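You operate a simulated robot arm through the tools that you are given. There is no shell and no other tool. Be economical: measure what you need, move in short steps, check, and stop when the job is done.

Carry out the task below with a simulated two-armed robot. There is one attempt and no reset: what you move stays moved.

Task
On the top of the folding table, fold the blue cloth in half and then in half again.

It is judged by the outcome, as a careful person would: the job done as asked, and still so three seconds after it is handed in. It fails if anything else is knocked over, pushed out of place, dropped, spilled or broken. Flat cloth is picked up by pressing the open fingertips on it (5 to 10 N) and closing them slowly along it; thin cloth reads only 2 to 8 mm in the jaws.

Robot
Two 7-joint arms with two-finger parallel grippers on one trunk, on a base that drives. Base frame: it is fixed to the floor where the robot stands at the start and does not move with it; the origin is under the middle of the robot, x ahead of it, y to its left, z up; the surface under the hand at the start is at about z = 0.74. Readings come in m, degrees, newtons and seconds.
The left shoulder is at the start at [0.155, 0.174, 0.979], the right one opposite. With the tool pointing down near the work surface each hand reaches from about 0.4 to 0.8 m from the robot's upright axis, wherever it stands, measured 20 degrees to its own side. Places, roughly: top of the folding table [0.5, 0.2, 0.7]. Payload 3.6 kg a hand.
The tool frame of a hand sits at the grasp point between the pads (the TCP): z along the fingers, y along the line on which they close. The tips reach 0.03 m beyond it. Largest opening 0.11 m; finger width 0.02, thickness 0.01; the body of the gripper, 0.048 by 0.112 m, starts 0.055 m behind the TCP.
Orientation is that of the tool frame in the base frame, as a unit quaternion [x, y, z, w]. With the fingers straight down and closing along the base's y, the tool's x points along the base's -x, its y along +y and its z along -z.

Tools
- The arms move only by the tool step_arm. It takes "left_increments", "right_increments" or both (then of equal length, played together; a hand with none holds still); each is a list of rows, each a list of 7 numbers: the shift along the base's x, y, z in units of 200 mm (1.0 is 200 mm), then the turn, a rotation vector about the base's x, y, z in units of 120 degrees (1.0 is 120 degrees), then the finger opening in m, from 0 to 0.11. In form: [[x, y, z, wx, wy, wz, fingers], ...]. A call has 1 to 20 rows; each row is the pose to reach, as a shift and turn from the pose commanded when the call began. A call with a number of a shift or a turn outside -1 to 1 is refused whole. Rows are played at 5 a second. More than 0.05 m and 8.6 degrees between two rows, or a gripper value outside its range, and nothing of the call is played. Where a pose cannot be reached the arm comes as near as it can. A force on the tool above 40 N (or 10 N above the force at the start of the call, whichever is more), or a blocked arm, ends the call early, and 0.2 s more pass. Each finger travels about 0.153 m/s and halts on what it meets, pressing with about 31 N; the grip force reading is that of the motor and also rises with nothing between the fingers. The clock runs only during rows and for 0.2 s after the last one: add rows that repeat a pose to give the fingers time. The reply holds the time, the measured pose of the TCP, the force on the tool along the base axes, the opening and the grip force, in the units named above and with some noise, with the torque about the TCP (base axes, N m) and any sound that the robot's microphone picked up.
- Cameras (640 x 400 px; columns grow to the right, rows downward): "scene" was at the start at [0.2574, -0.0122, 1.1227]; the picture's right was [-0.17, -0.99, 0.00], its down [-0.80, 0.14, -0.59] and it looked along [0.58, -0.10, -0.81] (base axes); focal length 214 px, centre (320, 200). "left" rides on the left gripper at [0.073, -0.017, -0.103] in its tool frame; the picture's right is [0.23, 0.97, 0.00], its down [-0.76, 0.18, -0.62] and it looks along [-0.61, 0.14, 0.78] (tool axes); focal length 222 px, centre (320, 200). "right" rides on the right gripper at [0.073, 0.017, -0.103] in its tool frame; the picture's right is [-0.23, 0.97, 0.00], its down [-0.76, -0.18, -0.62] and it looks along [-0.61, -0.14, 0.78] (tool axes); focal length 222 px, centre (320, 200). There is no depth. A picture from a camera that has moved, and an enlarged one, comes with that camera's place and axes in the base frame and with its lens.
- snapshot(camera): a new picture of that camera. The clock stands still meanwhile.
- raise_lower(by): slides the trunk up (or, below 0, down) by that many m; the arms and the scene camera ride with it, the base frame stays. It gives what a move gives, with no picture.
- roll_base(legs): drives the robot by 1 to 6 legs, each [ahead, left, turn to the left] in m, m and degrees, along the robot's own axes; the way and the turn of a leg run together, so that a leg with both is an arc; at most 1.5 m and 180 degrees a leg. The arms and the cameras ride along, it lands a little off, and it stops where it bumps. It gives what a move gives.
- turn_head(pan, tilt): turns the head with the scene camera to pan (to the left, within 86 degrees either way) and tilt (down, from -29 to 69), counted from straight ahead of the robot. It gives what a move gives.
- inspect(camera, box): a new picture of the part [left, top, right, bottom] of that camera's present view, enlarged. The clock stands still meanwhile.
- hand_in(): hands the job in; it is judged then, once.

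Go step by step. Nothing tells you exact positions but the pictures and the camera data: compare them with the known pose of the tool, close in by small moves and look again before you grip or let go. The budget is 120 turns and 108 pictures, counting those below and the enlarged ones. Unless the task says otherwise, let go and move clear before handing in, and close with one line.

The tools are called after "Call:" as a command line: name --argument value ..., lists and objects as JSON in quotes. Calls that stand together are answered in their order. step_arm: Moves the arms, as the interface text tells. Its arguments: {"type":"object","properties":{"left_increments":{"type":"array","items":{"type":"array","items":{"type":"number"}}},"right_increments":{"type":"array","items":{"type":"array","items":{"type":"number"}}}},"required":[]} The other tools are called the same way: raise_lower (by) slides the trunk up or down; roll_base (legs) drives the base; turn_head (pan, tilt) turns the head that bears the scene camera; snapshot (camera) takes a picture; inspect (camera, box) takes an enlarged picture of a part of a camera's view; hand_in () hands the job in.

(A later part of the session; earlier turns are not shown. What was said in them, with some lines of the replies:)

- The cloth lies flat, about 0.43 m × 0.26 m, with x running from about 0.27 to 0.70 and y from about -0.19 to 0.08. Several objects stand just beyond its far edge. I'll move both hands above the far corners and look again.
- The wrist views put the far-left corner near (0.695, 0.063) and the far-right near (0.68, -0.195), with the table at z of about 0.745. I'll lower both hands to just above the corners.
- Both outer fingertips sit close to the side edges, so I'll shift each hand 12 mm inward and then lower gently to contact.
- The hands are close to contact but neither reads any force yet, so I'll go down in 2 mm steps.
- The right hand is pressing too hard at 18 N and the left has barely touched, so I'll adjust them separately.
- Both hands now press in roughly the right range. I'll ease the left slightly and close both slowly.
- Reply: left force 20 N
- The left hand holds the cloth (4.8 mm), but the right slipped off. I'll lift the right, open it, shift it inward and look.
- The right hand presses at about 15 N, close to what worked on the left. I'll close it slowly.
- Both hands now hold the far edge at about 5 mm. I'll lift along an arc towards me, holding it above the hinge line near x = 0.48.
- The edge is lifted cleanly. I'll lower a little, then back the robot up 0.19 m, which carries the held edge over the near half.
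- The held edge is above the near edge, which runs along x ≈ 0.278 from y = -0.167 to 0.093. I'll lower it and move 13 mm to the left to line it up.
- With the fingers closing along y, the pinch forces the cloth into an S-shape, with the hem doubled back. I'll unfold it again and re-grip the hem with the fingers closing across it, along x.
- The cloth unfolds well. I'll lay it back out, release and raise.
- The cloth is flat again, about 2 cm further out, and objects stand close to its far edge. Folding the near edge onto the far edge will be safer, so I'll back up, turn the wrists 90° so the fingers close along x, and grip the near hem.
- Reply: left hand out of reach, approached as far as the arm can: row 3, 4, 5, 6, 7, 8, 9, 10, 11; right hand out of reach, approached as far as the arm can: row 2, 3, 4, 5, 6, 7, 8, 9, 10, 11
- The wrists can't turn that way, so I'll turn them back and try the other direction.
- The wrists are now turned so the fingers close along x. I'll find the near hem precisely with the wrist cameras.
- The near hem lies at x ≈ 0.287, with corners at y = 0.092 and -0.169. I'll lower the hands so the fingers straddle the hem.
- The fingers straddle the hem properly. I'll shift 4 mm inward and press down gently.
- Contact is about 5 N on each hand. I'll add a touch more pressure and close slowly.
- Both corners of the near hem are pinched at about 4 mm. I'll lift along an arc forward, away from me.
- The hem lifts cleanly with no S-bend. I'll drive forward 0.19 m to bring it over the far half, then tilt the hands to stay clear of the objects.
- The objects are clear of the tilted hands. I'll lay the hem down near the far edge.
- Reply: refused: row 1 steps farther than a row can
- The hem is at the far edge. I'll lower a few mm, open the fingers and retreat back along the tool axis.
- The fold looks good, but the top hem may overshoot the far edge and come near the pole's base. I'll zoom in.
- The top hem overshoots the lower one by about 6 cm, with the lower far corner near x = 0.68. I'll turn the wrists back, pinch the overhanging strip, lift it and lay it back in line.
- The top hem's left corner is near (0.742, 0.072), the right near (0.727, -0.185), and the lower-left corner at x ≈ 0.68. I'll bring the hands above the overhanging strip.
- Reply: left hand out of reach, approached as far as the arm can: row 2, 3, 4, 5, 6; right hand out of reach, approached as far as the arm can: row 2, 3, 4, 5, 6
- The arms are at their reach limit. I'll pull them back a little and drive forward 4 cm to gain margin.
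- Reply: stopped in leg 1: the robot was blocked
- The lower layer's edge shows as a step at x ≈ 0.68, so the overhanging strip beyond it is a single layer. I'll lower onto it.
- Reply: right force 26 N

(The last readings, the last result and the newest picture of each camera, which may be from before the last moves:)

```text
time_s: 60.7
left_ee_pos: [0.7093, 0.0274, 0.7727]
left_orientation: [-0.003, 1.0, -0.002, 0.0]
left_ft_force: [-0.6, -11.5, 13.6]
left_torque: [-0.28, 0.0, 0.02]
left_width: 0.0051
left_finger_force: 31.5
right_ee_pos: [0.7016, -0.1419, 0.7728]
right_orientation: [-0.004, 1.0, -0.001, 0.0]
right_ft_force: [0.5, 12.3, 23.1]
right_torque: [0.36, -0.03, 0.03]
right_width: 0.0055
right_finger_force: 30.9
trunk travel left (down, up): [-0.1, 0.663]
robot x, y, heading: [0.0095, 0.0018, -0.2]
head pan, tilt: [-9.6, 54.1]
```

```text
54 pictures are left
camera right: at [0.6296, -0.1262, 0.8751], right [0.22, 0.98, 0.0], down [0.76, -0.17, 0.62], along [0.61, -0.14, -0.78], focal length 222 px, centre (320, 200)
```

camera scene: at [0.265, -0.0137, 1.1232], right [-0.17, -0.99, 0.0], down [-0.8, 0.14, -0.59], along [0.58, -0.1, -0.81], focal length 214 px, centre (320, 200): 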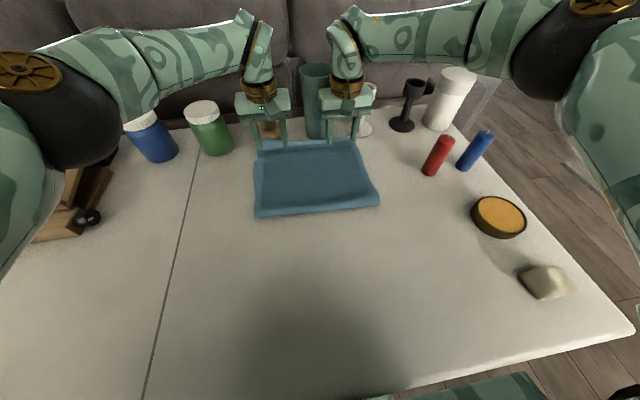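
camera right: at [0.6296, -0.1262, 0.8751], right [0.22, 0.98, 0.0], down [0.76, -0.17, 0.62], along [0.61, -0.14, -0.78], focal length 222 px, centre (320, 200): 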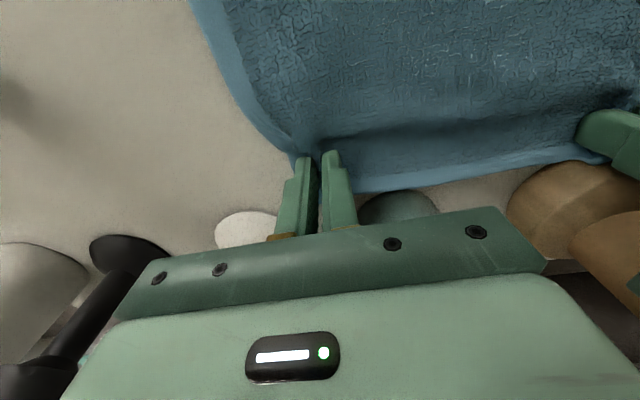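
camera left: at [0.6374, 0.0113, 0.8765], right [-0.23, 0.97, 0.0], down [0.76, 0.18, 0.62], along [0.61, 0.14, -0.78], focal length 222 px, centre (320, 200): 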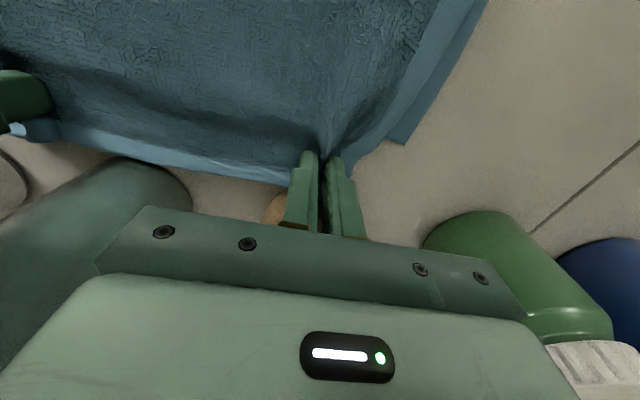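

Both hands have only the top layer. I'll lift it back past the crease, so the crease rolls towards me, then lay it down about 6 cm short of where it was.

Call:
step_arm --left_increments '[[-0.05, -0.005, 0.1, 0, 0, 0, 0], [-0.15, -0.01, 0.25, 0, 0, 0, 0], [-0.3, -0.01, 0.4, 0, 0, 0, 0], [-0.45, -0.01, 0.53, 0, 0, 0, 0], [-0.62, -0.01, 0.63, 0, 0, 0, 0], [-0.8, -0.01, 0.7, 0, 0, 0, 0], [-1.0, -0.01, 0.7, 0, 0, 0, 0], [-1.0, -0.01, 0.7, 0, 0, 0, 0]]' --right_increments '[[-0.05, 0.005, 0.1, 0, 0, 0, 0], [-0.15, 0.01, 0.25, 0, 0, 0, 0], [-0.3, 0.01, 0.4, 0, 0, 0, 0], [-0.45, 0.01, 0.53, 0, 0, 0, 0], [-0.62, 0.01, 0.63, 0, 0, 0, 0], [-0.8, 0.01, 0.7, 0, 0, 0, 0], [-1.0, 0.01, 0.7, 0, 0, 0, 0], [-1.0, 0.01, 0.7, 0, 0, 0, 0]]'

Call:
snapshot --camera "scene"

Call:
snapshot --camera "left"

```text
time_s: 62.5
left_ee_pos: [0.5108, 0.0259, 0.9123]
left_orientation: [-0.002, 1.0, -0.001, 0.0]
left_ft_force: [0.4, -5.0, -0.5]
left_torque: [-0.11, 0.02, -0.03]
left_width: 0.0051
left_finger_force: 30.7
right_ee_pos: [0.501, -0.1404, 0.9107]
right_orientation: [-0.004, 1.0, -0.002, 0.0]
right_ft_force: [-0.3, 4.0, -0.3]
right_torque: [0.14, -0.04, -0.01]
right_width: 0.005
right_finger_force: 30.7
trunk travel left (down, up): [-0.1, 0.663]
robot x, y, heading: [0.0087, 0.0008, 0.2]
head pan, tilt: [-9.6, 54.1]
```

```text
53 pictures are left
camera scene: at [0.2651, -0.0137, 1.1235], right [-0.17, -0.99, 0.0], down [-0.8, 0.14, -0.59], along [0.58, -0.1, -0.81], focal length 214 px, centre (320, 200)
```

scene: 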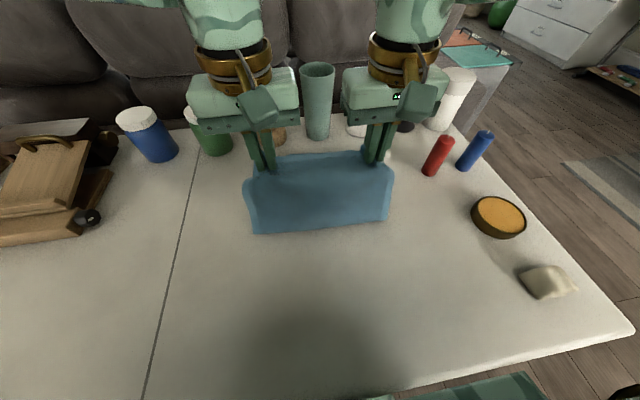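

```text
52 pictures are left
camera left: at [0.4383, 0.0101, 1.0161], right [-0.23, 0.97, 0.0], down [0.76, 0.18, 0.62], along [0.61, 0.14, -0.78], focal length 222 px, centre (320, 200)
```

left: 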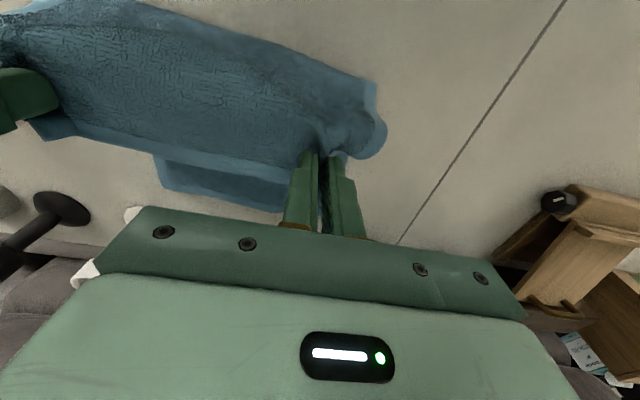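

The crease has rolled back to x ≈ 0.479, and the lower far edge is visible at x ≈ 0.685. I'll lay the top hem to match it.

Call:
step_arm --left_increments '[[0.18, 0.01, -0.03, 0, 0, 0, 0], [0.35, 0.015, -0.1, 0, 0, 0, 0], [0.48, 0.02, -0.2, 0, 0, 0, 0], [0.59, 0.025, -0.33, 0, 0, 0, 0], [0.67, 0.025, -0.48, 0, 0, 0, 0], [0.705, 0.025, -0.62, 0, 0, 0, 0], [0.705, 0.025, -0.64, 0, 0, 0, 0]]' --right_increments '[[0.2, 0.01, -0.03, 0, 0, 0, 0], [0.39, 0.02, -0.1, 0, 0, 0, 0], [0.54, 0.025, -0.2, 0, 0, 0, 0], [0.66, 0.025, -0.33, 0, 0, 0, 0], [0.75, 0.025, -0.48, 0, 0, 0, 0], [0.79, 0.025, -0.61, 0, 0, 0, 0], [0.79, 0.025, -0.63, 0, 0, 0, 0]]'

Call:
snapshot --camera "left"

Call:
snapshot --camera "right"

```text
time_s: 64.1
left_ee_pos: [0.653, 0.0291, 0.7844]
left_orientation: [-0.002, 1.0, 0.0, 0.0]
left_ft_force: [0.9, -2.0, 0.4]
left_torque: [-0.04, 0.01, -0.03]
left_width: 0.005
left_finger_force: 31.4
right_ee_pos: [0.6616, -0.1355, 0.7861]
right_orientation: [-0.004, 1.0, -0.001, 0.0]
right_ft_force: [0.3, 2.6, 0.2]
right_torque: [0.06, -0.03, 0.04]
right_width: 0.0048
right_finger_force: 31.3
trunk travel left (down, up): [-0.1, 0.663]
robot x, y, heading: [0.0128, 0.0025, 0.1]
head pan, tilt: [-9.6, 54.1]
```

```text
51 pictures are left
camera left: at [0.5797, 0.0125, 0.8877], right [-0.23, 0.97, 0.0], down [0.76, 0.18, 0.62], along [0.61, 0.14, -0.78], focal length 222 px, centre (320, 200)
```

left: 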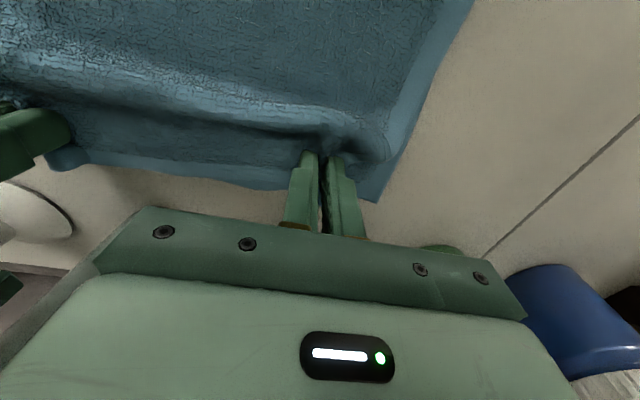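

```text
50 pictures are left
camera right: at [0.589, -0.12, 0.8887], right [0.22, 0.98, 0.0], down [0.76, -0.17, 0.62], along [0.61, -0.14, -0.78], focal length 222 px, centre (320, 200)
```

right: 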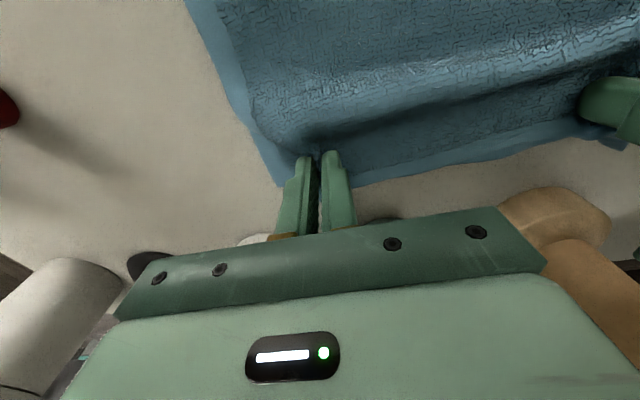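

Aligned. I'll set it down, release and lift away.

Call:
step_arm --left_increments '[[0, 0, -0.03, 0, 0, 0, 0], [0, 0, -0.03, 0, 0, 0, 0.02], [0, 0, -0.03, 0, 0, 0, 0.045], [0, 0, -0.03, 0, 0, 0, 0.05], [0, 0, 0.05, 0, 0, 0, 0.05], [0, 0, 0.2, 0, 0, 0, 0.05], [0, 0, 0.4, 0, 0, 0, 0.05], [-0.1, 0.1, 0.6, 0, 0, 0, 0.05], [-0.3, 0.2, 0.7, 0, 0, 0, 0.05]]' --right_increments '[[0, 0, -0.035, 0, 0, 0, 0], [0, 0, -0.035, 0, 0, 0, 0.02], [0, 0, -0.035, 0, 0, 0, 0.045], [0, 0, -0.035, 0, 0, 0, 0.05], [0, 0, 0.05, 0, 0, 0, 0.05], [0, 0, 0.2, 0, 0, 0, 0.05], [0, 0, 0.4, 0, 0, 0, 0.05], [-0.1, -0.1, 0.6, 0, 0, 0, 0.05], [-0.3, -0.2, 0.7, 0, 0, 0, 0.05]]'

Call:
snapshot --camera "scene"

Call:
snapshot --camera "left"

Call:
snapshot --camera "right"

```text
time_s: 66.1
left_ee_pos: [0.5906, 0.0656, 0.924]
left_orientation: [-0.002, 1.0, 0.0, -0.001]
left_ft_force: [0.5, -0.8, 0.0]
left_torque: [-0.02, 0.02, 0.01]
left_width: 0.0504
left_finger_force: 0.1
right_ee_pos: [0.6017, -0.1801, 0.9262]
right_orientation: [-0.003, 1.0, -0.002, 0.0]
right_ft_force: [-0.3, 1.3, 0.3]
right_torque: [-0.01, 0.01, -0.04]
right_width: 0.0503
right_finger_force: 0.0
trunk travel left (down, up): [-0.1, 0.663]
robot x, y, heading: [0.0101, 0.0007, -0.7]
head pan, tilt: [-9.6, 54.1]
```

```text
49 pictures are left
camera scene: at [0.2649, -0.0138, 1.1234], right [-0.17, -0.99, 0.0], down [-0.8, 0.14, -0.59], along [0.58, -0.1, -0.81], focal length 214 px, centre (320, 200)
```

scene: 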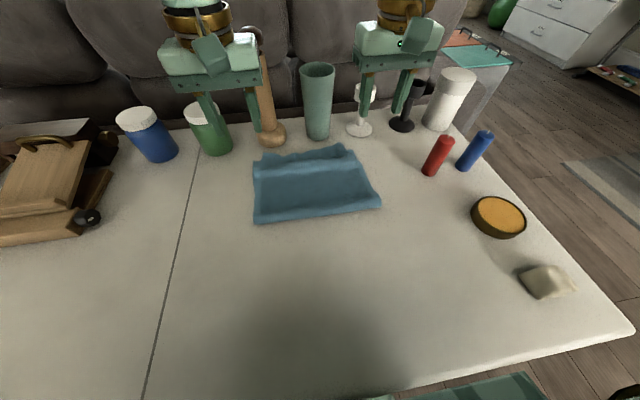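

```text
48 pictures are left
camera left: at [0.5178, 0.0505, 1.0274], right [-0.23, 0.97, 0.0], down [0.76, 0.18, 0.62], along [0.61, 0.14, -0.78], focal length 222 px, centre (320, 200)
```

left: 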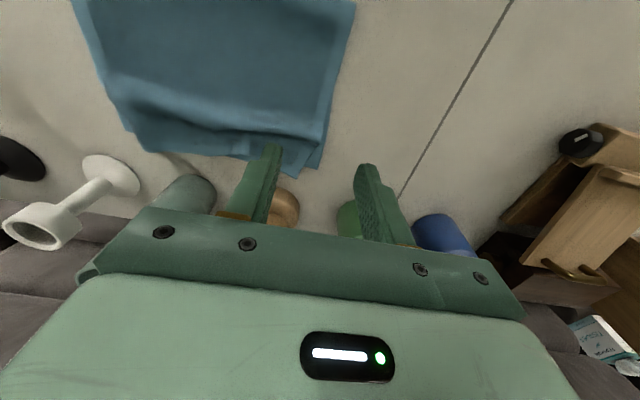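

```text
47 pictures are left
camera right: at [0.5288, -0.1649, 1.0287], right [0.22, 0.98, 0.0], down [0.76, -0.17, 0.62], along [0.61, -0.14, -0.78], focal length 222 px, centre (320, 200)
```

right: 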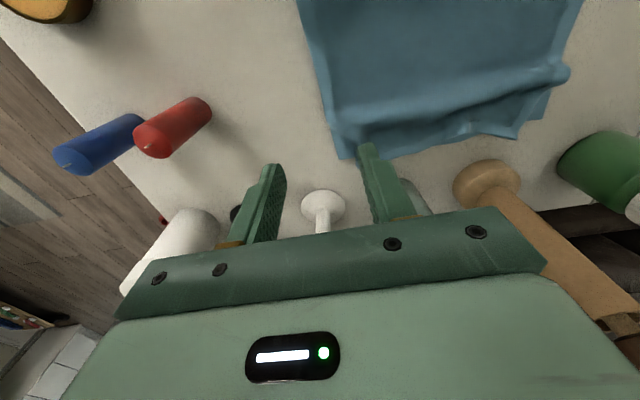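

Call:
inspect --camera "scene" --box '[230, 125, 390, 235]'

```text
3.64 times, centred on (310, 180) of scene
camera zoom: at [0.2649, -0.0138, 1.1234], right [-0.17, -0.99, 0.0], down [-0.8, 0.14, -0.59], along [0.58, -0.1, -0.81], focal length 780 px, centre (356, 273)
```

zoom: 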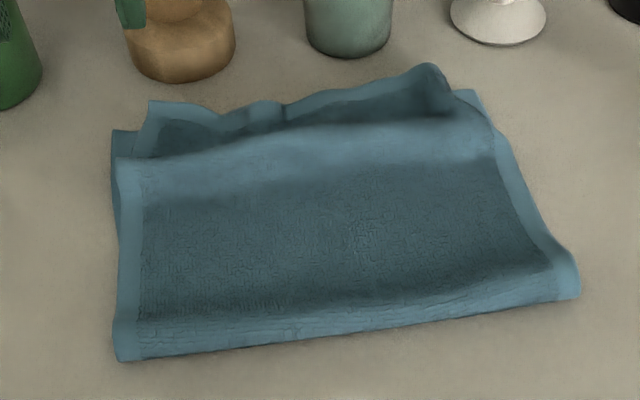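

The hems now match, but some slack forms a ridge near the far side. I'll smooth it towards the crease with a light fingertip sweep.

Call:
step_arm --left_increments '[[0.09, -0.07, -0.15, 0, 0, 0, 0.06], [0.18, -0.14, -0.3, 0, 0, 0, 0.06], [0.275, -0.2, -0.45, 0, 0, 0, 0.06], [0.3, -0.2, -0.6, 0, 0, 0, 0.06], [0.3, -0.2, -0.69, 0, 0, 0, 0.06], [0.25, -0.2, -0.72, 0, 0, 0, 0.06], [0.15, -0.2, -0.73, 0, 0, 0, 0.06], [0.05, -0.2, -0.73, 0, 0, 0, 0.06], [-0.05, -0.2, -0.73, 0, 0, 0, 0.06], [-0.15, -0.2, -0.73, 0, 0, 0, 0.06], [-0.25, -0.2, -0.73, 0, 0, 0, 0.06], [-0.33, -0.2, -0.7, 0, 0, 0, 0.06], [-0.33, -0.2, -0.5, 0, 0, 0, 0.06], [-0.33, -0.2, -0.3, 0, 0, 0, 0.06]]' --right_increments '[[0.07, 0.08, -0.15, 0, 0, 0, 0.06], [0.14, 0.16, -0.3, 0, 0, 0, 0.06], [0.215, 0.25, -0.45, 0, 0, 0, 0.06], [0.25, 0.25, -0.6, 0, 0, 0, 0.06], [0.25, 0.25, -0.7, 0, 0, 0, 0.06], [0.2, 0.25, -0.73, 0, 0, 0, 0.06], [0.1, 0.25, -0.74, 0, 0, 0, 0.06], [0, 0.25, -0.74, 0, 0, 0, 0.06], [-0.1, 0.25, -0.74, 0, 0, 0, 0.06], [-0.2, 0.25, -0.74, 0, 0, 0, 0.06], [-0.3, 0.25, -0.74, 0, 0, 0, 0.06], [-0.38, 0.25, -0.71, 0, 0, 0, 0.06], [-0.38, 0.25, -0.5, 0, 0, 0, 0.06], [-0.38, 0.25, -0.3, 0, 0, 0, 0.06]]'

Call:
snapshot --camera "scene"

Call:
inspect --camera "scene" --box '[230, 125, 390, 235]'

```text
time_s: 69.1
left_ee_pos: [0.5272, 0.0333, 0.8673]
left_orientation: [-0.003, 1.0, -0.001, -0.001]
left_ft_force: [0.0, 0.0, -0.1]
left_torque: [-0.02, -0.01, 0.02]
left_width: 0.0597
left_finger_force: 0.2
right_ee_pos: [0.5212, -0.126, 0.8695]
right_orientation: [-0.004, 1.0, -0.001, 0.0]
right_ft_force: [-0.3, -0.5, 0.2]
right_torque: [0.0, -0.03, 0.0]
right_width: 0.0598
right_finger_force: 0.0
trunk travel left (down, up): [-0.1, 0.663]
robot x, y, heading: [0.0125, -0.0005, -0.1]
head pan, tilt: [-9.6, 54.1]
```

```text
45 pictures are left
camera scene: at [0.2652, -0.0137, 1.1236], right [-0.17, -0.99, 0.0], down [-0.8, 0.14, -0.59], along [0.58, -0.1, -0.81], focal length 214 px, centre (320, 200)
```

scene: 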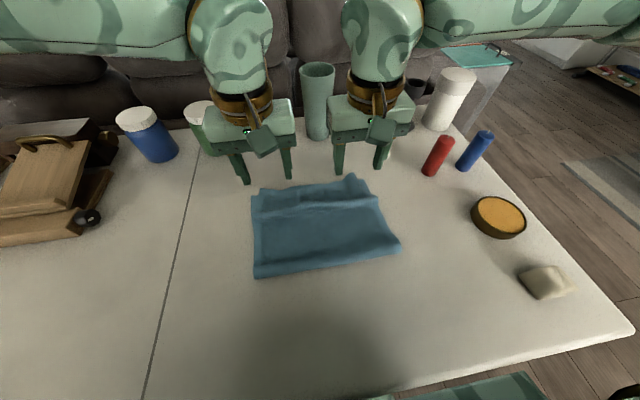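

```text
3.64 times, centred on (310, 180) of scene
camera zoom: at [0.2652, -0.0137, 1.1236], right [-0.17, -0.99, 0.0], down [-0.8, 0.14, -0.59], along [0.58, -0.1, -0.81], focal length 780 px, centre (356, 273)
```

zoom: 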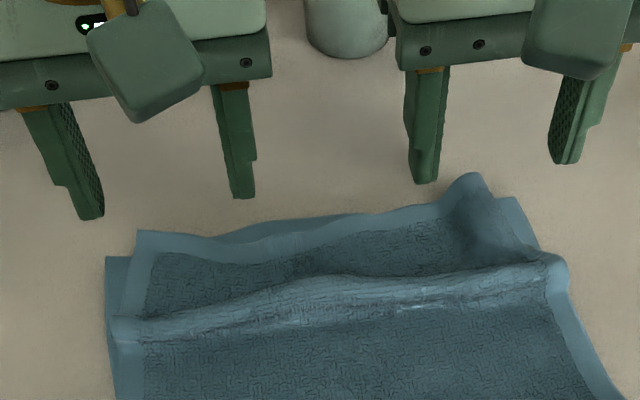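

The sweep slid the whole cloth about 8 cm towards me, still folded. It's now well clear of the objects, and the slack will be hidden inside the next fold. I'll back off 10 cm and turn the wrists to grip the folded near edge, which I take to be at x ≈ 0.39–0.40.

Call:
roll_base --legs '[[-0.11, 0, 0]]'

Call:
step_arm --left_increments '[[0, 0.05, 0.05, 0, 0, 0.0682, 0.05], [0, 0.1, 0.1, 0, 0, 0.1364, 0.05], [0, 0.15, 0.15, 0, 0, 0.2045, 0.05], [0, 0.2, 0.15, 0, 0, 0.2727, 0.05], [0, 0.2, 0.15, 0, 0, 0.3409, 0.05], [0, 0.2, 0.15, 0, 0, 0.4091, 0.05], [0, 0.2, 0.15, 0, 0, 0.4773, 0.05], [0, 0.2, 0.15, 0, 0, 0.5455, 0.05], [0, 0.2, 0.15, 0, 0, 0.6136, 0.05], [0, 0.2, 0.15, 0, 0, 0.6818, 0.05], [0, 0.2, 0.15, 0, 0, 0.75, 0.05]]' --right_increments '[[0, -0.05, 0.05, 0, 0, -0.0682, 0.05], [0, -0.1, 0.1, 0, 0, -0.1364, 0.05], [0, -0.15, 0.15, 0, 0, -0.2045, 0.05], [0, -0.21, 0.15, 0, 0, -0.2727, 0.05], [0, -0.21, 0.15, 0, 0, -0.3409, 0.05], [0, -0.21, 0.15, 0, 0, -0.4091, 0.05], [0, -0.21, 0.15, 0, 0, -0.4773, 0.05], [0, -0.21, 0.15, 0, 0, -0.5455, 0.05], [0, -0.21, 0.15, 0, 0, -0.6136, 0.05], [0, -0.21, 0.15, 0, 0, -0.6818, 0.05], [0, -0.21, 0.15, 0, 0, -0.75, 0.05]]'

Call:
snapshot --camera "scene"

Call:
snapshot --camera "left"

Call:
snapshot --camera "right"

```text
time_s: 70.3
left_ee_pos: [0.4182, 0.0325, 0.867]
left_orientation: [-0.002, 1.0, -0.001, -0.002]
left_ft_force: [-0.3, -0.1, -0.3]
left_torque: [0.02, -0.03, -0.02]
left_width: 0.0599
left_finger_force: 0.0
right_ee_pos: [0.4108, -0.1265, 0.8688]
right_orientation: [-0.002, 1.0, -0.001, -0.002]
right_ft_force: [0.0, -0.4, 1.0]
right_torque: [0.04, 0.0, 0.01]
right_width: 0.06
right_finger_force: 0.0
trunk travel left (down, up): [-0.1, 0.663]
robot x, y, heading: [-0.0989, 0.0008, -0.3]
head pan, tilt: [-9.6, 54.1]
```

```text
time_s: 72.7
left_ee_pos: [0.4202, 0.0724, 0.8953]
left_orientation: [0.71, -0.704, 0.002, 0.002]
left_ft_force: [0.7, 0.5, -0.4]
left_torque: [0.0, -0.01, 0.0]
left_width: 0.0502
left_finger_force: 0.1
right_ee_pos: [0.4112, -0.1679, 0.8989]
right_orientation: [0.707, 0.707, 0.001, -0.002]
right_ft_force: [0.1, 0.0, 1.0]
right_torque: [0.01, 0.03, -0.02]
right_width: 0.05
right_finger_force: 0.0
trunk travel left (down, up): [-0.1, 0.663]
robot x, y, heading: [-0.0993, -0.0036, -0.1]
head pan, tilt: [-9.6, 54.1]
```

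```text
43 pictures are left
camera scene: at [0.1566, -0.0137, 1.1227], right [-0.17, -0.99, 0.0], down [-0.8, 0.14, -0.59], along [0.58, -0.1, -0.81], focal length 214 px, centre (320, 200)
```

scene: 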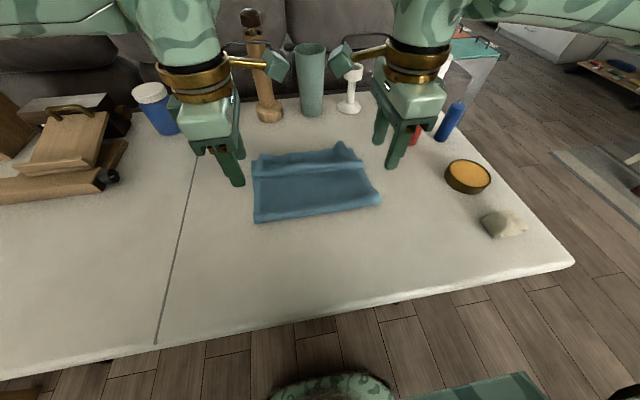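

```text
42 pictures are left
camera left: at [0.4365, 0.0007, 0.9991], right [-0.97, -0.23, 0.0], down [-0.18, 0.76, 0.62], along [-0.14, 0.6, -0.78], focal length 222 px, centre (320, 200)
```

left: 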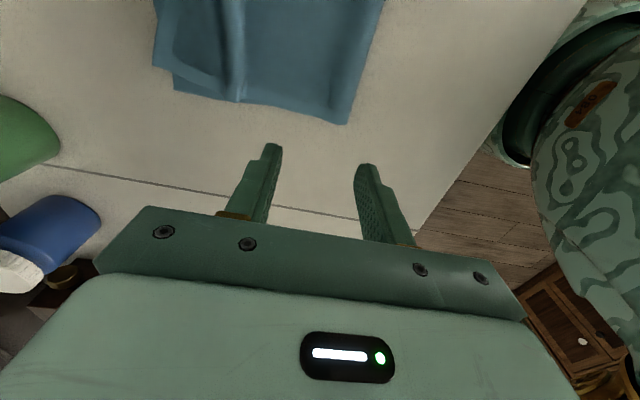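

```text
41 pictures are left
camera right: at [0.4295, -0.0959, 1.0014], right [0.97, -0.22, 0.0], down [-0.17, -0.76, 0.62], along [-0.14, -0.6, -0.78], focal length 222 px, centre (320, 200)
```

right: 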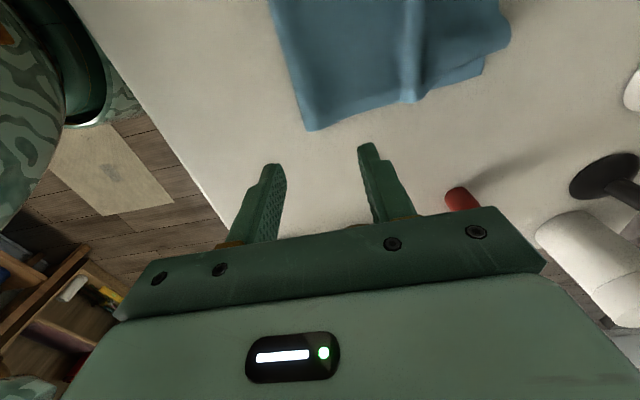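

The folded edge runs from (0.386, 0.079) to (0.394, -0.186), and the far hems are at x ≈ 0.577. I'll lower the hands to straddle the folded edge near its two corners.

Call:
step_arm --left_increments '[[-0.03, -0.02, -0.14, 0, 0, 0, 0.045], [-0.06, -0.04, -0.28, 0, 0, 0, 0.045], [-0.09, -0.06, -0.42, 0, 0, 0, 0.045], [-0.115, -0.077, -0.56, 0, 0, 0, 0.045]]' --right_increments '[[-0.01, 0.01, -0.145, 0, 0, 0, 0.045], [-0.02, 0.02, -0.29, 0, 0, 0, 0.045], [-0.03, 0.025, -0.43, 0, 0, 0, 0.045], [-0.04, 0.025, -0.575, 0, 0, 0, 0.045]]'

Call:
snapshot --camera "left"

Call:
snapshot --camera "right"

```text
time_s: 73.7
left_ee_pos: [0.3966, 0.0561, 0.7863]
left_orientation: [0.709, -0.705, 0.001, 0.001]
left_ft_force: [1.3, -0.7, 0.5]
left_torque: [-0.02, 0.0, 0.01]
left_width: 0.0451
left_finger_force: 0.1
right_ee_pos: [0.4059, -0.1634, 0.7834]
right_orientation: [0.705, 0.709, 0.0, -0.003]
right_ft_force: [0.3, 0.0, 0.7]
right_torque: [0.0, 0.01, 0.0]
right_width: 0.0451
right_finger_force: 0.0
trunk travel left (down, up): [-0.1, 0.663]
robot x, y, heading: [-0.0982, -0.0011, -0.4]
head pan, tilt: [-9.6, 54.1]
```

```text
40 pictures are left
camera left: at [0.4128, -0.015, 0.8892], right [-0.97, -0.23, 0.0], down [-0.18, 0.76, 0.62], along [-0.14, 0.6, -0.78], focal length 222 px, centre (320, 200)
```

left: 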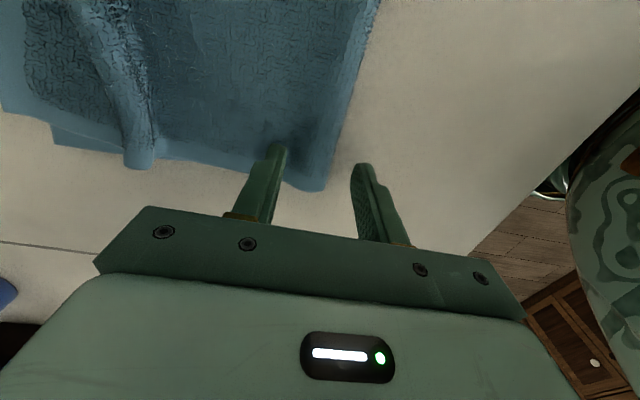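

```text
39 pictures are left
camera right: at [0.4236, -0.0924, 0.8864], right [0.97, -0.22, 0.0], down [-0.17, -0.76, 0.62], along [-0.14, -0.61, -0.78], focal length 222 px, centre (320, 200)
```

right: 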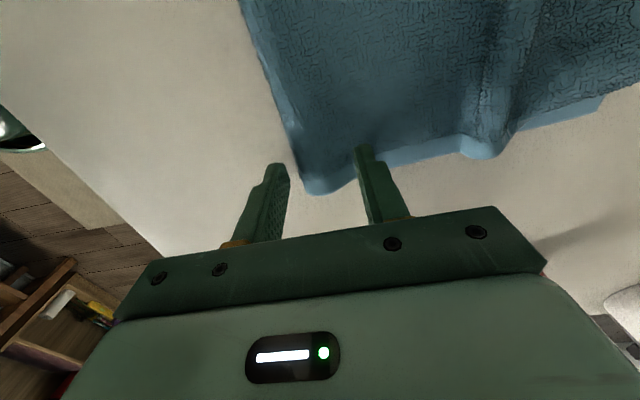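

Call:
step_arm --left_increments '[[0.01, -0.02, -0.02, 0, 0, 0, 0.045], [0.01, -0.02, -0.04, 0, 0, 0, 0.045], [0.01, -0.02, -0.05, 0, 0, 0, 0.045], [0.01, -0.02, -0.05, 0, 0, 0, 0.045]]' --right_increments '[[-0.015, 0.02, -0.015, 0, 0, 0, 0.045], [-0.015, 0.02, -0.03, 0, 0, 0, 0.045], [-0.015, 0.02, -0.04, 0, 0, 0, 0.045], [-0.015, 0.02, -0.04, 0, 0, 0, 0.045]]'

```text
time_s: 74.7
left_ee_pos: [0.3987, 0.05, 0.7757]
left_orientation: [0.708, -0.706, 0.003, 0.001]
left_ft_force: [-0.5, -0.9, 9.9]
left_torque: [0.03, -0.24, -0.01]
left_width: 0.0448
left_finger_force: 0.0
right_ee_pos: [0.401, -0.1602, 0.7759]
right_orientation: [0.705, 0.709, 0.001, -0.002]
right_ft_force: [0.5, 0.8, 4.5]
right_torque: [-0.02, -0.12, 0.01]
right_width: 0.0456
right_finger_force: 0.9
trunk travel left (down, up): [-0.1, 0.663]
robot x, y, heading: [-0.1014, 0.001, -0.5]
head pan, tilt: [-9.6, 54.1]
```

The cloth-side fingers are touching. I'll press about 1.5 mm more so the outer fingers meet the table.

Call:
step_arm --left_increments '[[0, 0, -0.004, 0, 0, 0, 0.045], [0, 0, -0.007, 0, 0, 0, 0.045], [0, 0, -0.007, 0, 0, 0, 0.045]]' --right_increments '[[0, 0, -0.004, 0, 0, 0, 0.045], [0, 0, -0.009, 0, 0, 0, 0.045], [0, 0, -0.009, 0, 0, 0, 0.045]]'

```text
time_s: 75.5
left_ee_pos: [0.3968, 0.0512, 0.7743]
left_orientation: [0.708, -0.707, 0.004, 0.001]
left_ft_force: [1.2, -3.9, 18.4]
left_torque: [-0.14, -0.56, -0.1]
left_width: 0.0458
left_finger_force: 1.0
right_ee_pos: [0.4013, -0.1601, 0.7749]
right_orientation: [0.705, 0.71, 0.001, -0.002]
right_ft_force: [1.8, 1.2, 13.5]
right_torque: [0.04, -0.44, 0.01]
right_width: 0.0461
right_finger_force: 1.5
trunk travel left (down, up): [-0.1, 0.663]
robot x, y, heading: [-0.1019, -0.0012, -0.5]
head pan, tilt: [-9.6, 54.1]
```

Good pressure on both. Closing slowly.

Call:
step_arm --left_increments '[[0, 0, 0, 0, 0, 0, 0.043], [0, 0, 0, 0, 0, 0, 0.04], [0, 0, 0, 0, 0, 0, 0.037], [0, 0, 0, 0, 0, 0, 0.034], [0, 0, 0, 0, 0, 0, 0.031], [0, 0, 0, 0, 0, 0, 0.028], [0, 0, 0, 0, 0, 0, 0.025], [0, 0, 0, 0, 0, 0, 0.022], [0, 0, 0, 0, 0, 0, 0.019], [0, 0, 0, 0, 0, 0, 0.016], [0, 0, 0, 0, 0, 0, 0.013], [0, 0, 0, 0, 0, 0, 0.01], [0, 0, 0, 0, 0, 0, 0.007], [0, 0, 0, 0, 0, 0, 0.004], [0, 0, 0, 0, 0, 0, 0.0], [0, 0, 0, 0, 0, 0, 0.0], [0, 0, 0, 0, 0, 0, 0.0]]' --right_increments '[[0, 0, -0.003, 0, 0, 0, 0.043], [0, 0, -0.003, 0, 0, 0, 0.04], [0, 0, -0.003, 0, 0, 0, 0.037], [0, 0, -0.003, 0, 0, 0, 0.034], [0, 0, -0.003, 0, 0, 0, 0.031], [0, 0, -0.003, 0, 0, 0, 0.028], [0, 0, -0.003, 0, 0, 0, 0.025], [0, 0, -0.003, 0, 0, 0, 0.022], [0, 0, -0.003, 0, 0, 0, 0.019], [0, 0, -0.003, 0, 0, 0, 0.016], [0, 0, -0.003, 0, 0, 0, 0.013], [0, 0, -0.003, 0, 0, 0, 0.01], [0, 0, -0.003, 0, 0, 0, 0.007], [0, 0, -0.003, 0, 0, 0, 0.004], [0, 0, -0.003, 0, 0, 0, 0.0], [0, 0, -0.003, 0, 0, 0, 0.0], [0, 0, -0.003, 0, 0, 0, 0.0]]'

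Call:
snapshot --camera "left"

Call:
snapshot --camera "right"

```text
time_s: 79.1
left_ee_pos: [0.396, 0.053, 0.7744]
left_orientation: [0.708, -0.706, 0.004, 0.0]
left_ft_force: [5.1, -1.6, 23.9]
left_torque: [-0.02, -0.32, -0.03]
left_width: 0.0074
left_finger_force: 31.0
right_ee_pos: [0.3992, -0.1603, 0.7726]
right_orientation: [0.705, 0.709, 0.001, -0.001]
right_ft_force: [7.3, 0.2, 31.6]
right_torque: [-0.02, -0.49, -0.05]
right_width: 0.0076
right_finger_force: 31.1
trunk travel left (down, up): [-0.1, 0.663]
robot x, y, heading: [-0.0996, 0.0018, -0.3]
head pan, tilt: [-9.6, 54.1]
```

```text
38 pictures are left
camera left: at [0.4124, -0.0187, 0.8785], right [-0.97, -0.23, 0.0], down [-0.18, 0.76, 0.62], along [-0.14, 0.6, -0.79], focal length 222 px, centre (320, 200)
```

left: 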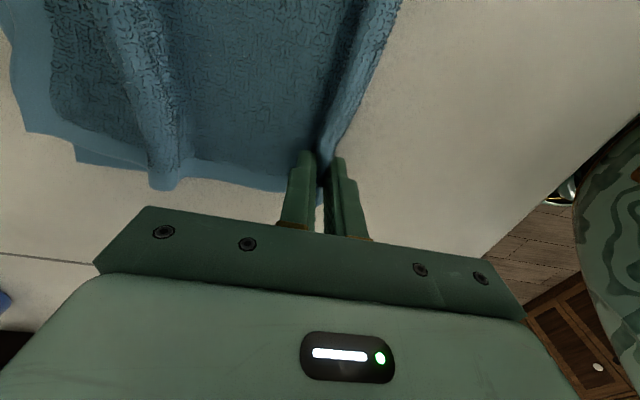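

```text
37 pictures are left
camera right: at [0.4167, -0.0877, 0.877], right [0.97, -0.22, 0.0], down [-0.17, -0.76, 0.62], along [-0.14, -0.61, -0.78], focal length 222 px, centre (320, 200)
```

right: 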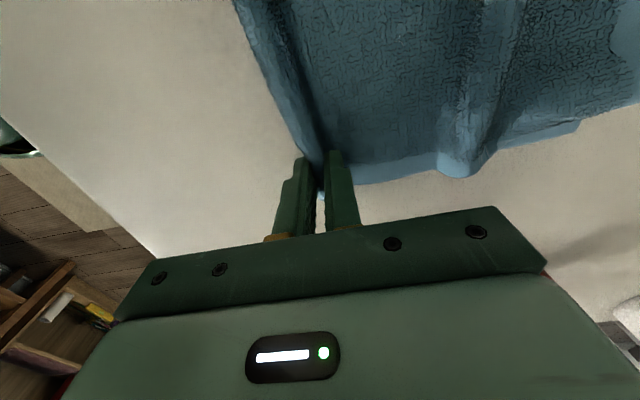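

Both hands hold the folded edge at 7.5 mm, consistent with two layers. I'll lift it in a small arc to the halfway point.

Call:
step_arm --left_increments '[[0.03, 0, 0.08, 0, 0, 0, 0], [0.07, 0, 0.17, 0, 0, 0, 0], [0.13, 0, 0.26, 0, 0, 0, 0], [0.21, 0, 0.33, 0, 0, 0, 0], [0.3, 0, 0.38, 0, 0, 0, 0], [0.4, 0, 0.4, 0, 0, 0, 0], [0.5, 0, 0.41, 0, 0, 0, 0]]' --right_increments '[[0.03, 0, 0.08, 0, 0, 0, 0], [0.07, 0, 0.17, 0, 0, 0, 0], [0.13, 0, 0.26, 0, 0, 0, 0], [0.21, 0, 0.33, 0, 0, 0, 0], [0.3, 0, 0.38, 0, 0, 0, 0], [0.4, 0, 0.4, 0, 0, 0, 0], [0.5, 0, 0.41, 0, 0, 0, 0]]'

Call:
snapshot --camera "scene"

Call:
snapshot --camera "left"

Call:
snapshot --camera "right"

```text
time_s: 80.7
left_ee_pos: [0.4988, 0.0517, 0.8543]
left_orientation: [0.709, -0.706, 0.0, 0.0]
left_ft_force: [-0.1, -1.5, 0.1]
left_torque: [-0.05, 0.04, -0.05]
left_width: 0.0061
left_finger_force: 31.3
right_ee_pos: [0.5004, -0.1598, 0.854]
right_orientation: [0.705, 0.709, -0.001, -0.003]
right_ft_force: [0.6, 0.7, -0.3]
right_torque: [0.0, -0.02, 0.0]
right_width: 0.007
right_finger_force: 31.0
trunk travel left (down, up): [-0.1, 0.663]
robot x, y, heading: [-0.1003, -0.0013, -0.2]
head pan, tilt: [-9.6, 54.1]
```

```text
36 pictures are left
camera scene: at [0.157, -0.0137, 1.1225], right [-0.17, -0.99, 0.0], down [-0.8, 0.14, -0.59], along [0.58, -0.1, -0.81], focal length 214 px, centre (320, 200)
```

scene: 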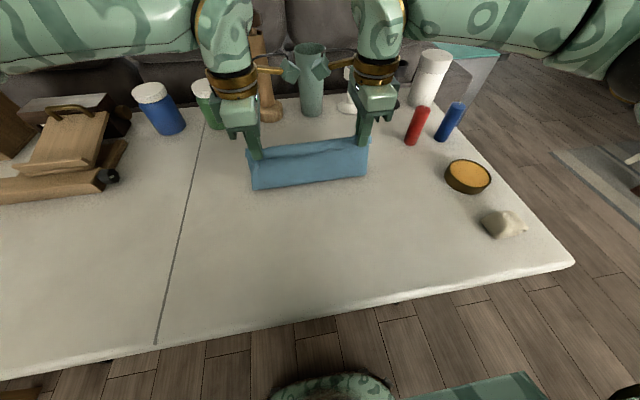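

```text
35 pictures are left
camera left: at [0.5145, -0.0187, 0.9581], right [-0.97, -0.23, 0.0], down [-0.18, 0.76, 0.62], along [-0.14, 0.6, -0.78], focal length 222 px, centre (320, 200)
```

left: 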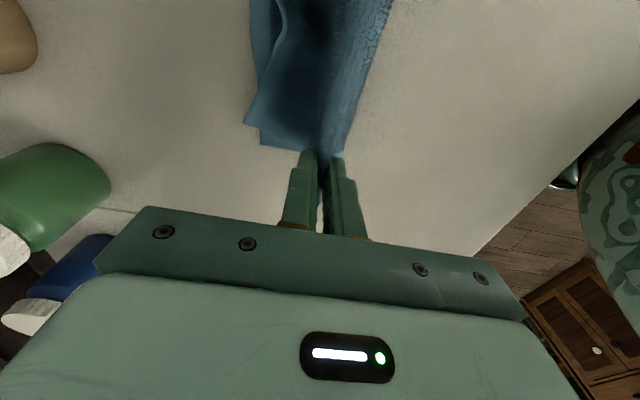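

```text
34 pictures are left
camera right: at [0.5183, -0.0882, 0.9571], right [0.98, -0.22, -0.01], down [-0.17, -0.76, 0.62], along [-0.14, -0.61, -0.78], focal length 222 px, centre (320, 200)
```

right: 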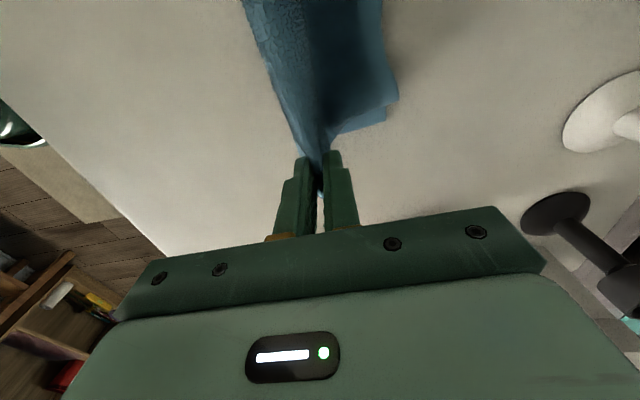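

The two-layer panel stands up cleanly, with the hinge at x ≈ 0.475 and the far hems around 0.56. I'll lay the folded edge down onto the hems.

Call:
step_arm --left_increments '[[0.09, 0.01, -0.03, 0, 0, 0, 0], [0.16, 0.01, -0.1, 0, 0, 0, 0], [0.2, 0.01, -0.2, 0, 0, 0, 0], [0.21, 0.01, -0.29, 0, 0, 0, 0], [0.215, 0.01, -0.32, 0, 0, 0, 0], [0.215, 0.01, -0.32, 0, 0, 0, 0]]' --right_increments '[[0.09, 0, -0.03, 0, 0, 0, 0], [0.16, 0, -0.1, 0, 0, 0, 0], [0.2, 0, -0.2, 0, 0, 0, 0], [0.21, 0, -0.29, 0, 0, 0, 0], [0.215, 0, -0.32, 0, 0, 0, 0], [0.215, 0, -0.32, 0, 0, 0, 0]]'

Call:
snapshot --camera "scene"

Call:
snapshot --camera "left"

Call:
snapshot --camera "right"

```text
time_s: 82.1
left_ee_pos: [0.5395, 0.0563, 0.7914]
left_orientation: [0.708, -0.706, 0.001, 0.001]
left_ft_force: [0.0, -7.2, 1.9]
left_torque: [-0.18, 0.06, 0.0]
left_width: 0.006
left_finger_force: 31.2
right_ee_pos: [0.5443, -0.1618, 0.7892]
right_orientation: [0.706, 0.709, 0.0, -0.002]
right_ft_force: [0.2, 7.3, 2.0]
right_torque: [0.17, 0.0, -0.01]
right_width: 0.0068
right_finger_force: 31.4
trunk travel left (down, up): [-0.1, 0.663]
robot x, y, heading: [-0.1022, 0.0005, -0.5]
head pan, tilt: [-9.6, 54.1]
```

```text
33 pictures are left
camera scene: at [0.1564, -0.0138, 1.1228], right [-0.17, -0.99, 0.0], down [-0.8, 0.14, -0.59], along [0.58, -0.1, -0.81], focal length 214 px, centre (320, 200)
```

scene: 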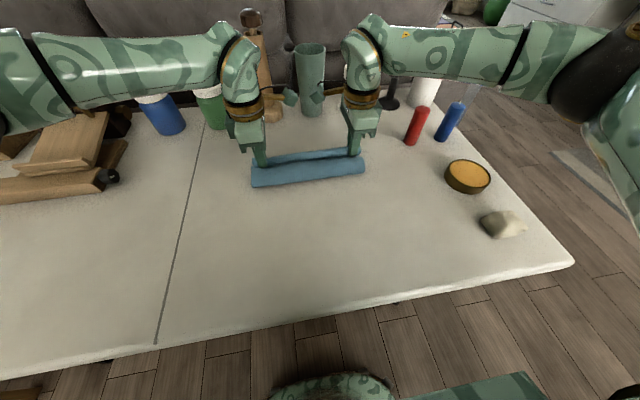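

```text
32 pictures are left
camera left: at [0.5566, -0.0156, 0.8946], right [-0.97, -0.23, 0.0], down [-0.18, 0.76, 0.62], along [-0.14, 0.6, -0.78], focal length 222 px, centre (320, 200)
```

left: 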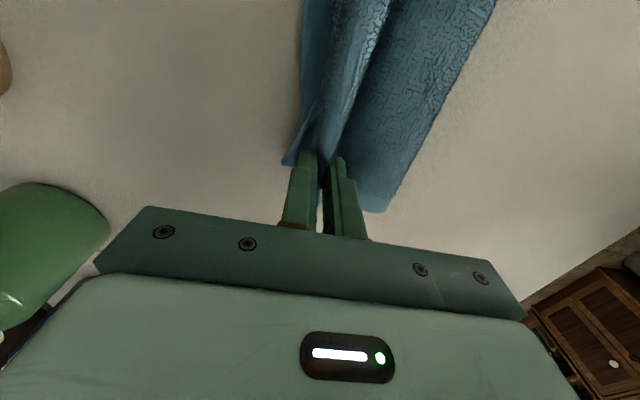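

```text
31 pictures are left
camera right: at [0.5616, -0.0894, 0.8918], right [0.98, -0.22, 0.0], down [-0.17, -0.76, 0.62], along [-0.14, -0.61, -0.78], focal length 222 px, centre (320, 200)
```

right: 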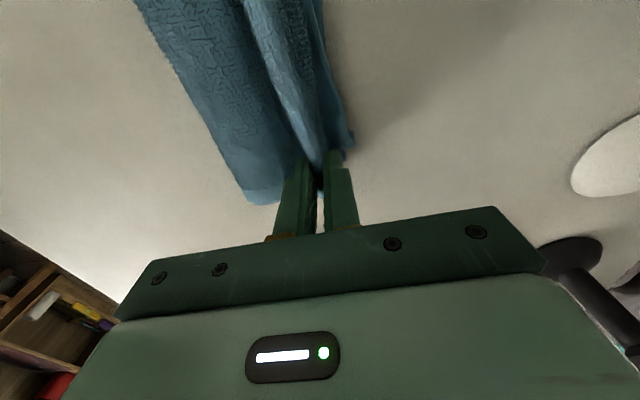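

The panel lies right on the far hems. I'll open slightly and lift straight up.

Call:
step_arm --left_increments '[[0, -0.01, -0.01, 0, 0, 0, 0.0], [0, -0.01, -0.01, 0, 0, 0, 0.012], [0, -0.01, -0.01, 0, 0, 0, 0.022], [0, -0.01, 0.03, 0, 0, 0, 0.025], [0, -0.01, 0.1, 0, 0, 0, 0.025], [0, -0.01, 0.22, 0, 0, 0, 0.025], [0, -0.01, 0.4, 0, 0, 0, 0.03], [0, 0.05, 0.6, 0, 0, 0, 0.04]]' --right_increments '[[0, 0.01, -0.01, 0, 0, 0, 0.0], [0, 0.01, -0.01, 0, 0, 0, 0.012], [0, 0.01, -0.01, 0, 0, 0, 0.022], [0, 0.01, 0.03, 0, 0, 0, 0.025], [0, 0.01, 0.1, 0, 0, 0, 0.025], [0, 0.01, 0.22, 0, 0, 0, 0.025], [0, 0.01, 0.4, 0, 0, 0, 0.03], [0, -0.05, 0.6, 0, 0, 0, 0.04]]'

Call:
snapshot --camera "scene"

Call:
snapshot --camera "left"

Call:
snapshot --camera "right"

```text
time_s: 83.9
left_ee_pos: [0.5369, 0.0658, 0.9152]
left_orientation: [0.708, -0.706, 0.002, 0.001]
left_ft_force: [-0.3, -0.8, 0.3]
left_torque: [0.0, -0.02, 0.01]
left_width: 0.04
left_finger_force: 0.2
right_ee_pos: [0.5421, -0.1708, 0.9132]
right_orientation: [0.706, 0.709, 0.0, -0.001]
right_ft_force: [0.4, 0.5, 0.4]
right_torque: [0.02, 0.01, 0.04]
right_width: 0.0402
right_finger_force: 0.1
trunk travel left (down, up): [-0.1, 0.663]
robot x, y, heading: [-0.1005, -0.0001, -0.1]
head pan, tilt: [-9.6, 54.1]
```

```text
30 pictures are left
camera scene: at [0.1554, -0.0135, 1.1231], right [-0.17, -0.99, 0.0], down [-0.8, 0.14, -0.59], along [0.58, -0.1, -0.81], focal length 214 px, centre (320, 200)
```

scene: 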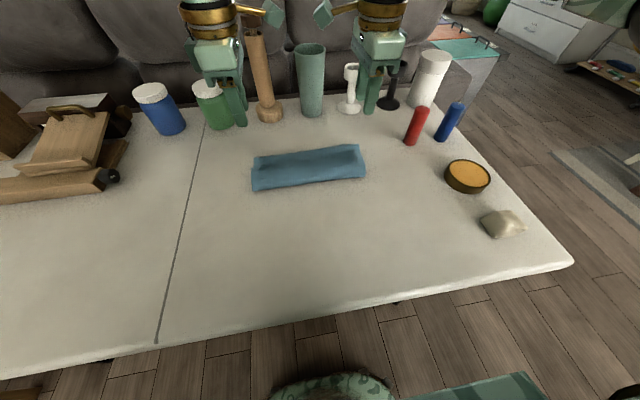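

```text
29 pictures are left
camera left: at [0.5544, -0.0053, 1.0191], right [-0.97, -0.23, 0.0], down [-0.18, 0.76, 0.62], along [-0.14, 0.6, -0.78], focal length 222 px, centre (320, 200)
```

left: 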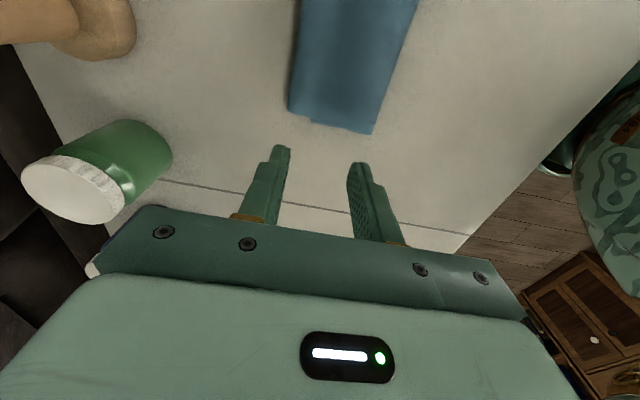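

```text
28 pictures are left
camera right: at [0.5589, -0.0991, 1.014], right [0.98, -0.22, 0.0], down [-0.17, -0.76, 0.62], along [-0.14, -0.61, -0.78], focal length 222 px, centre (320, 200)
```

right: 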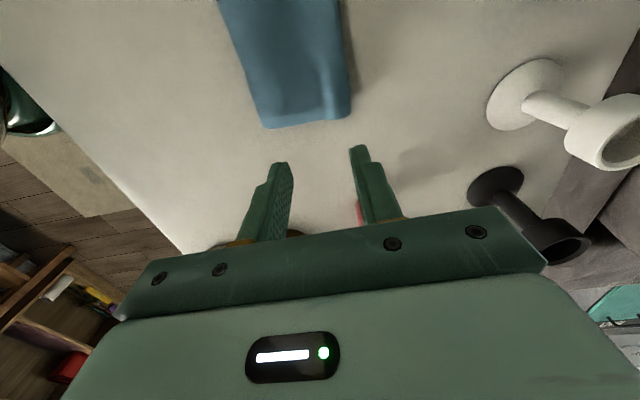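

Excellent: the cloth is now a neat strip about 0.10 × 0.26 m, folded twice, and the other objects look untouched. I'll zoom in to confirm before handing in.

Call:
inspect --camera "scene" --box '[235, 130, 385, 205]'

Call:
inspect --camera "left" --box '[240, 0, 460, 140]'

```text
4.27 times, centred on (310, 168) of scene
camera zoom: at [0.1554, -0.0135, 1.1231], right [-0.17, -0.99, 0.0], down [-0.8, 0.14, -0.59], along [0.58, -0.1, -0.81], focal length 915 px, centre (363, 339)
```

zoom: 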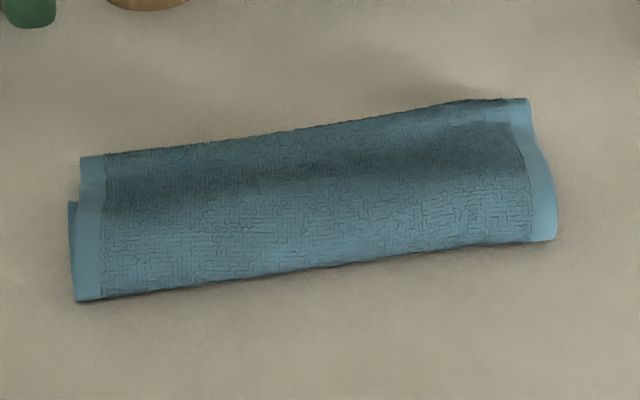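

```text
2.86 times, centred on (350, 70) of left
camera zoom: at [0.5544, -0.0053, 1.0191], right [-0.97, -0.23, 0.0], down [-0.18, 0.76, 0.62], along [-0.14, 0.6, -0.78], focal length 635 px, centre (234, 571)
```

zoom: 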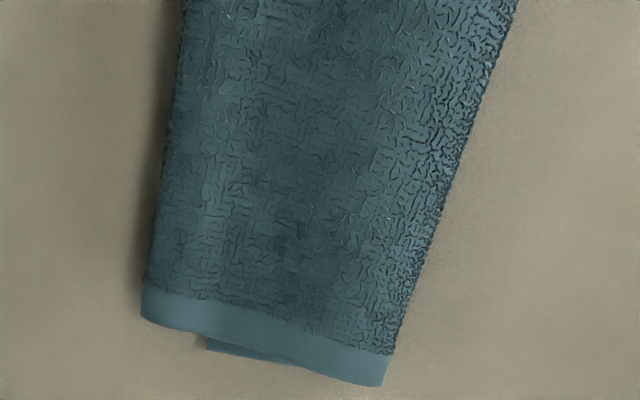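

The strip is neat, the hands are open and clear, and the other objects still stand in place. Handing in.

Call:
hand_in

```text
The job is handed in.
```

The blue cloth is folded in half and then in half again, into a strip about 0.10 × 0.26 m lying on the folding table. A small ridge of slack is tucked inside it. The hands are clear and nothing else was knocked over or moved. While driving, the base was stopped once by something I couldn't see, but the pictures afterwards showed nothing shifted.
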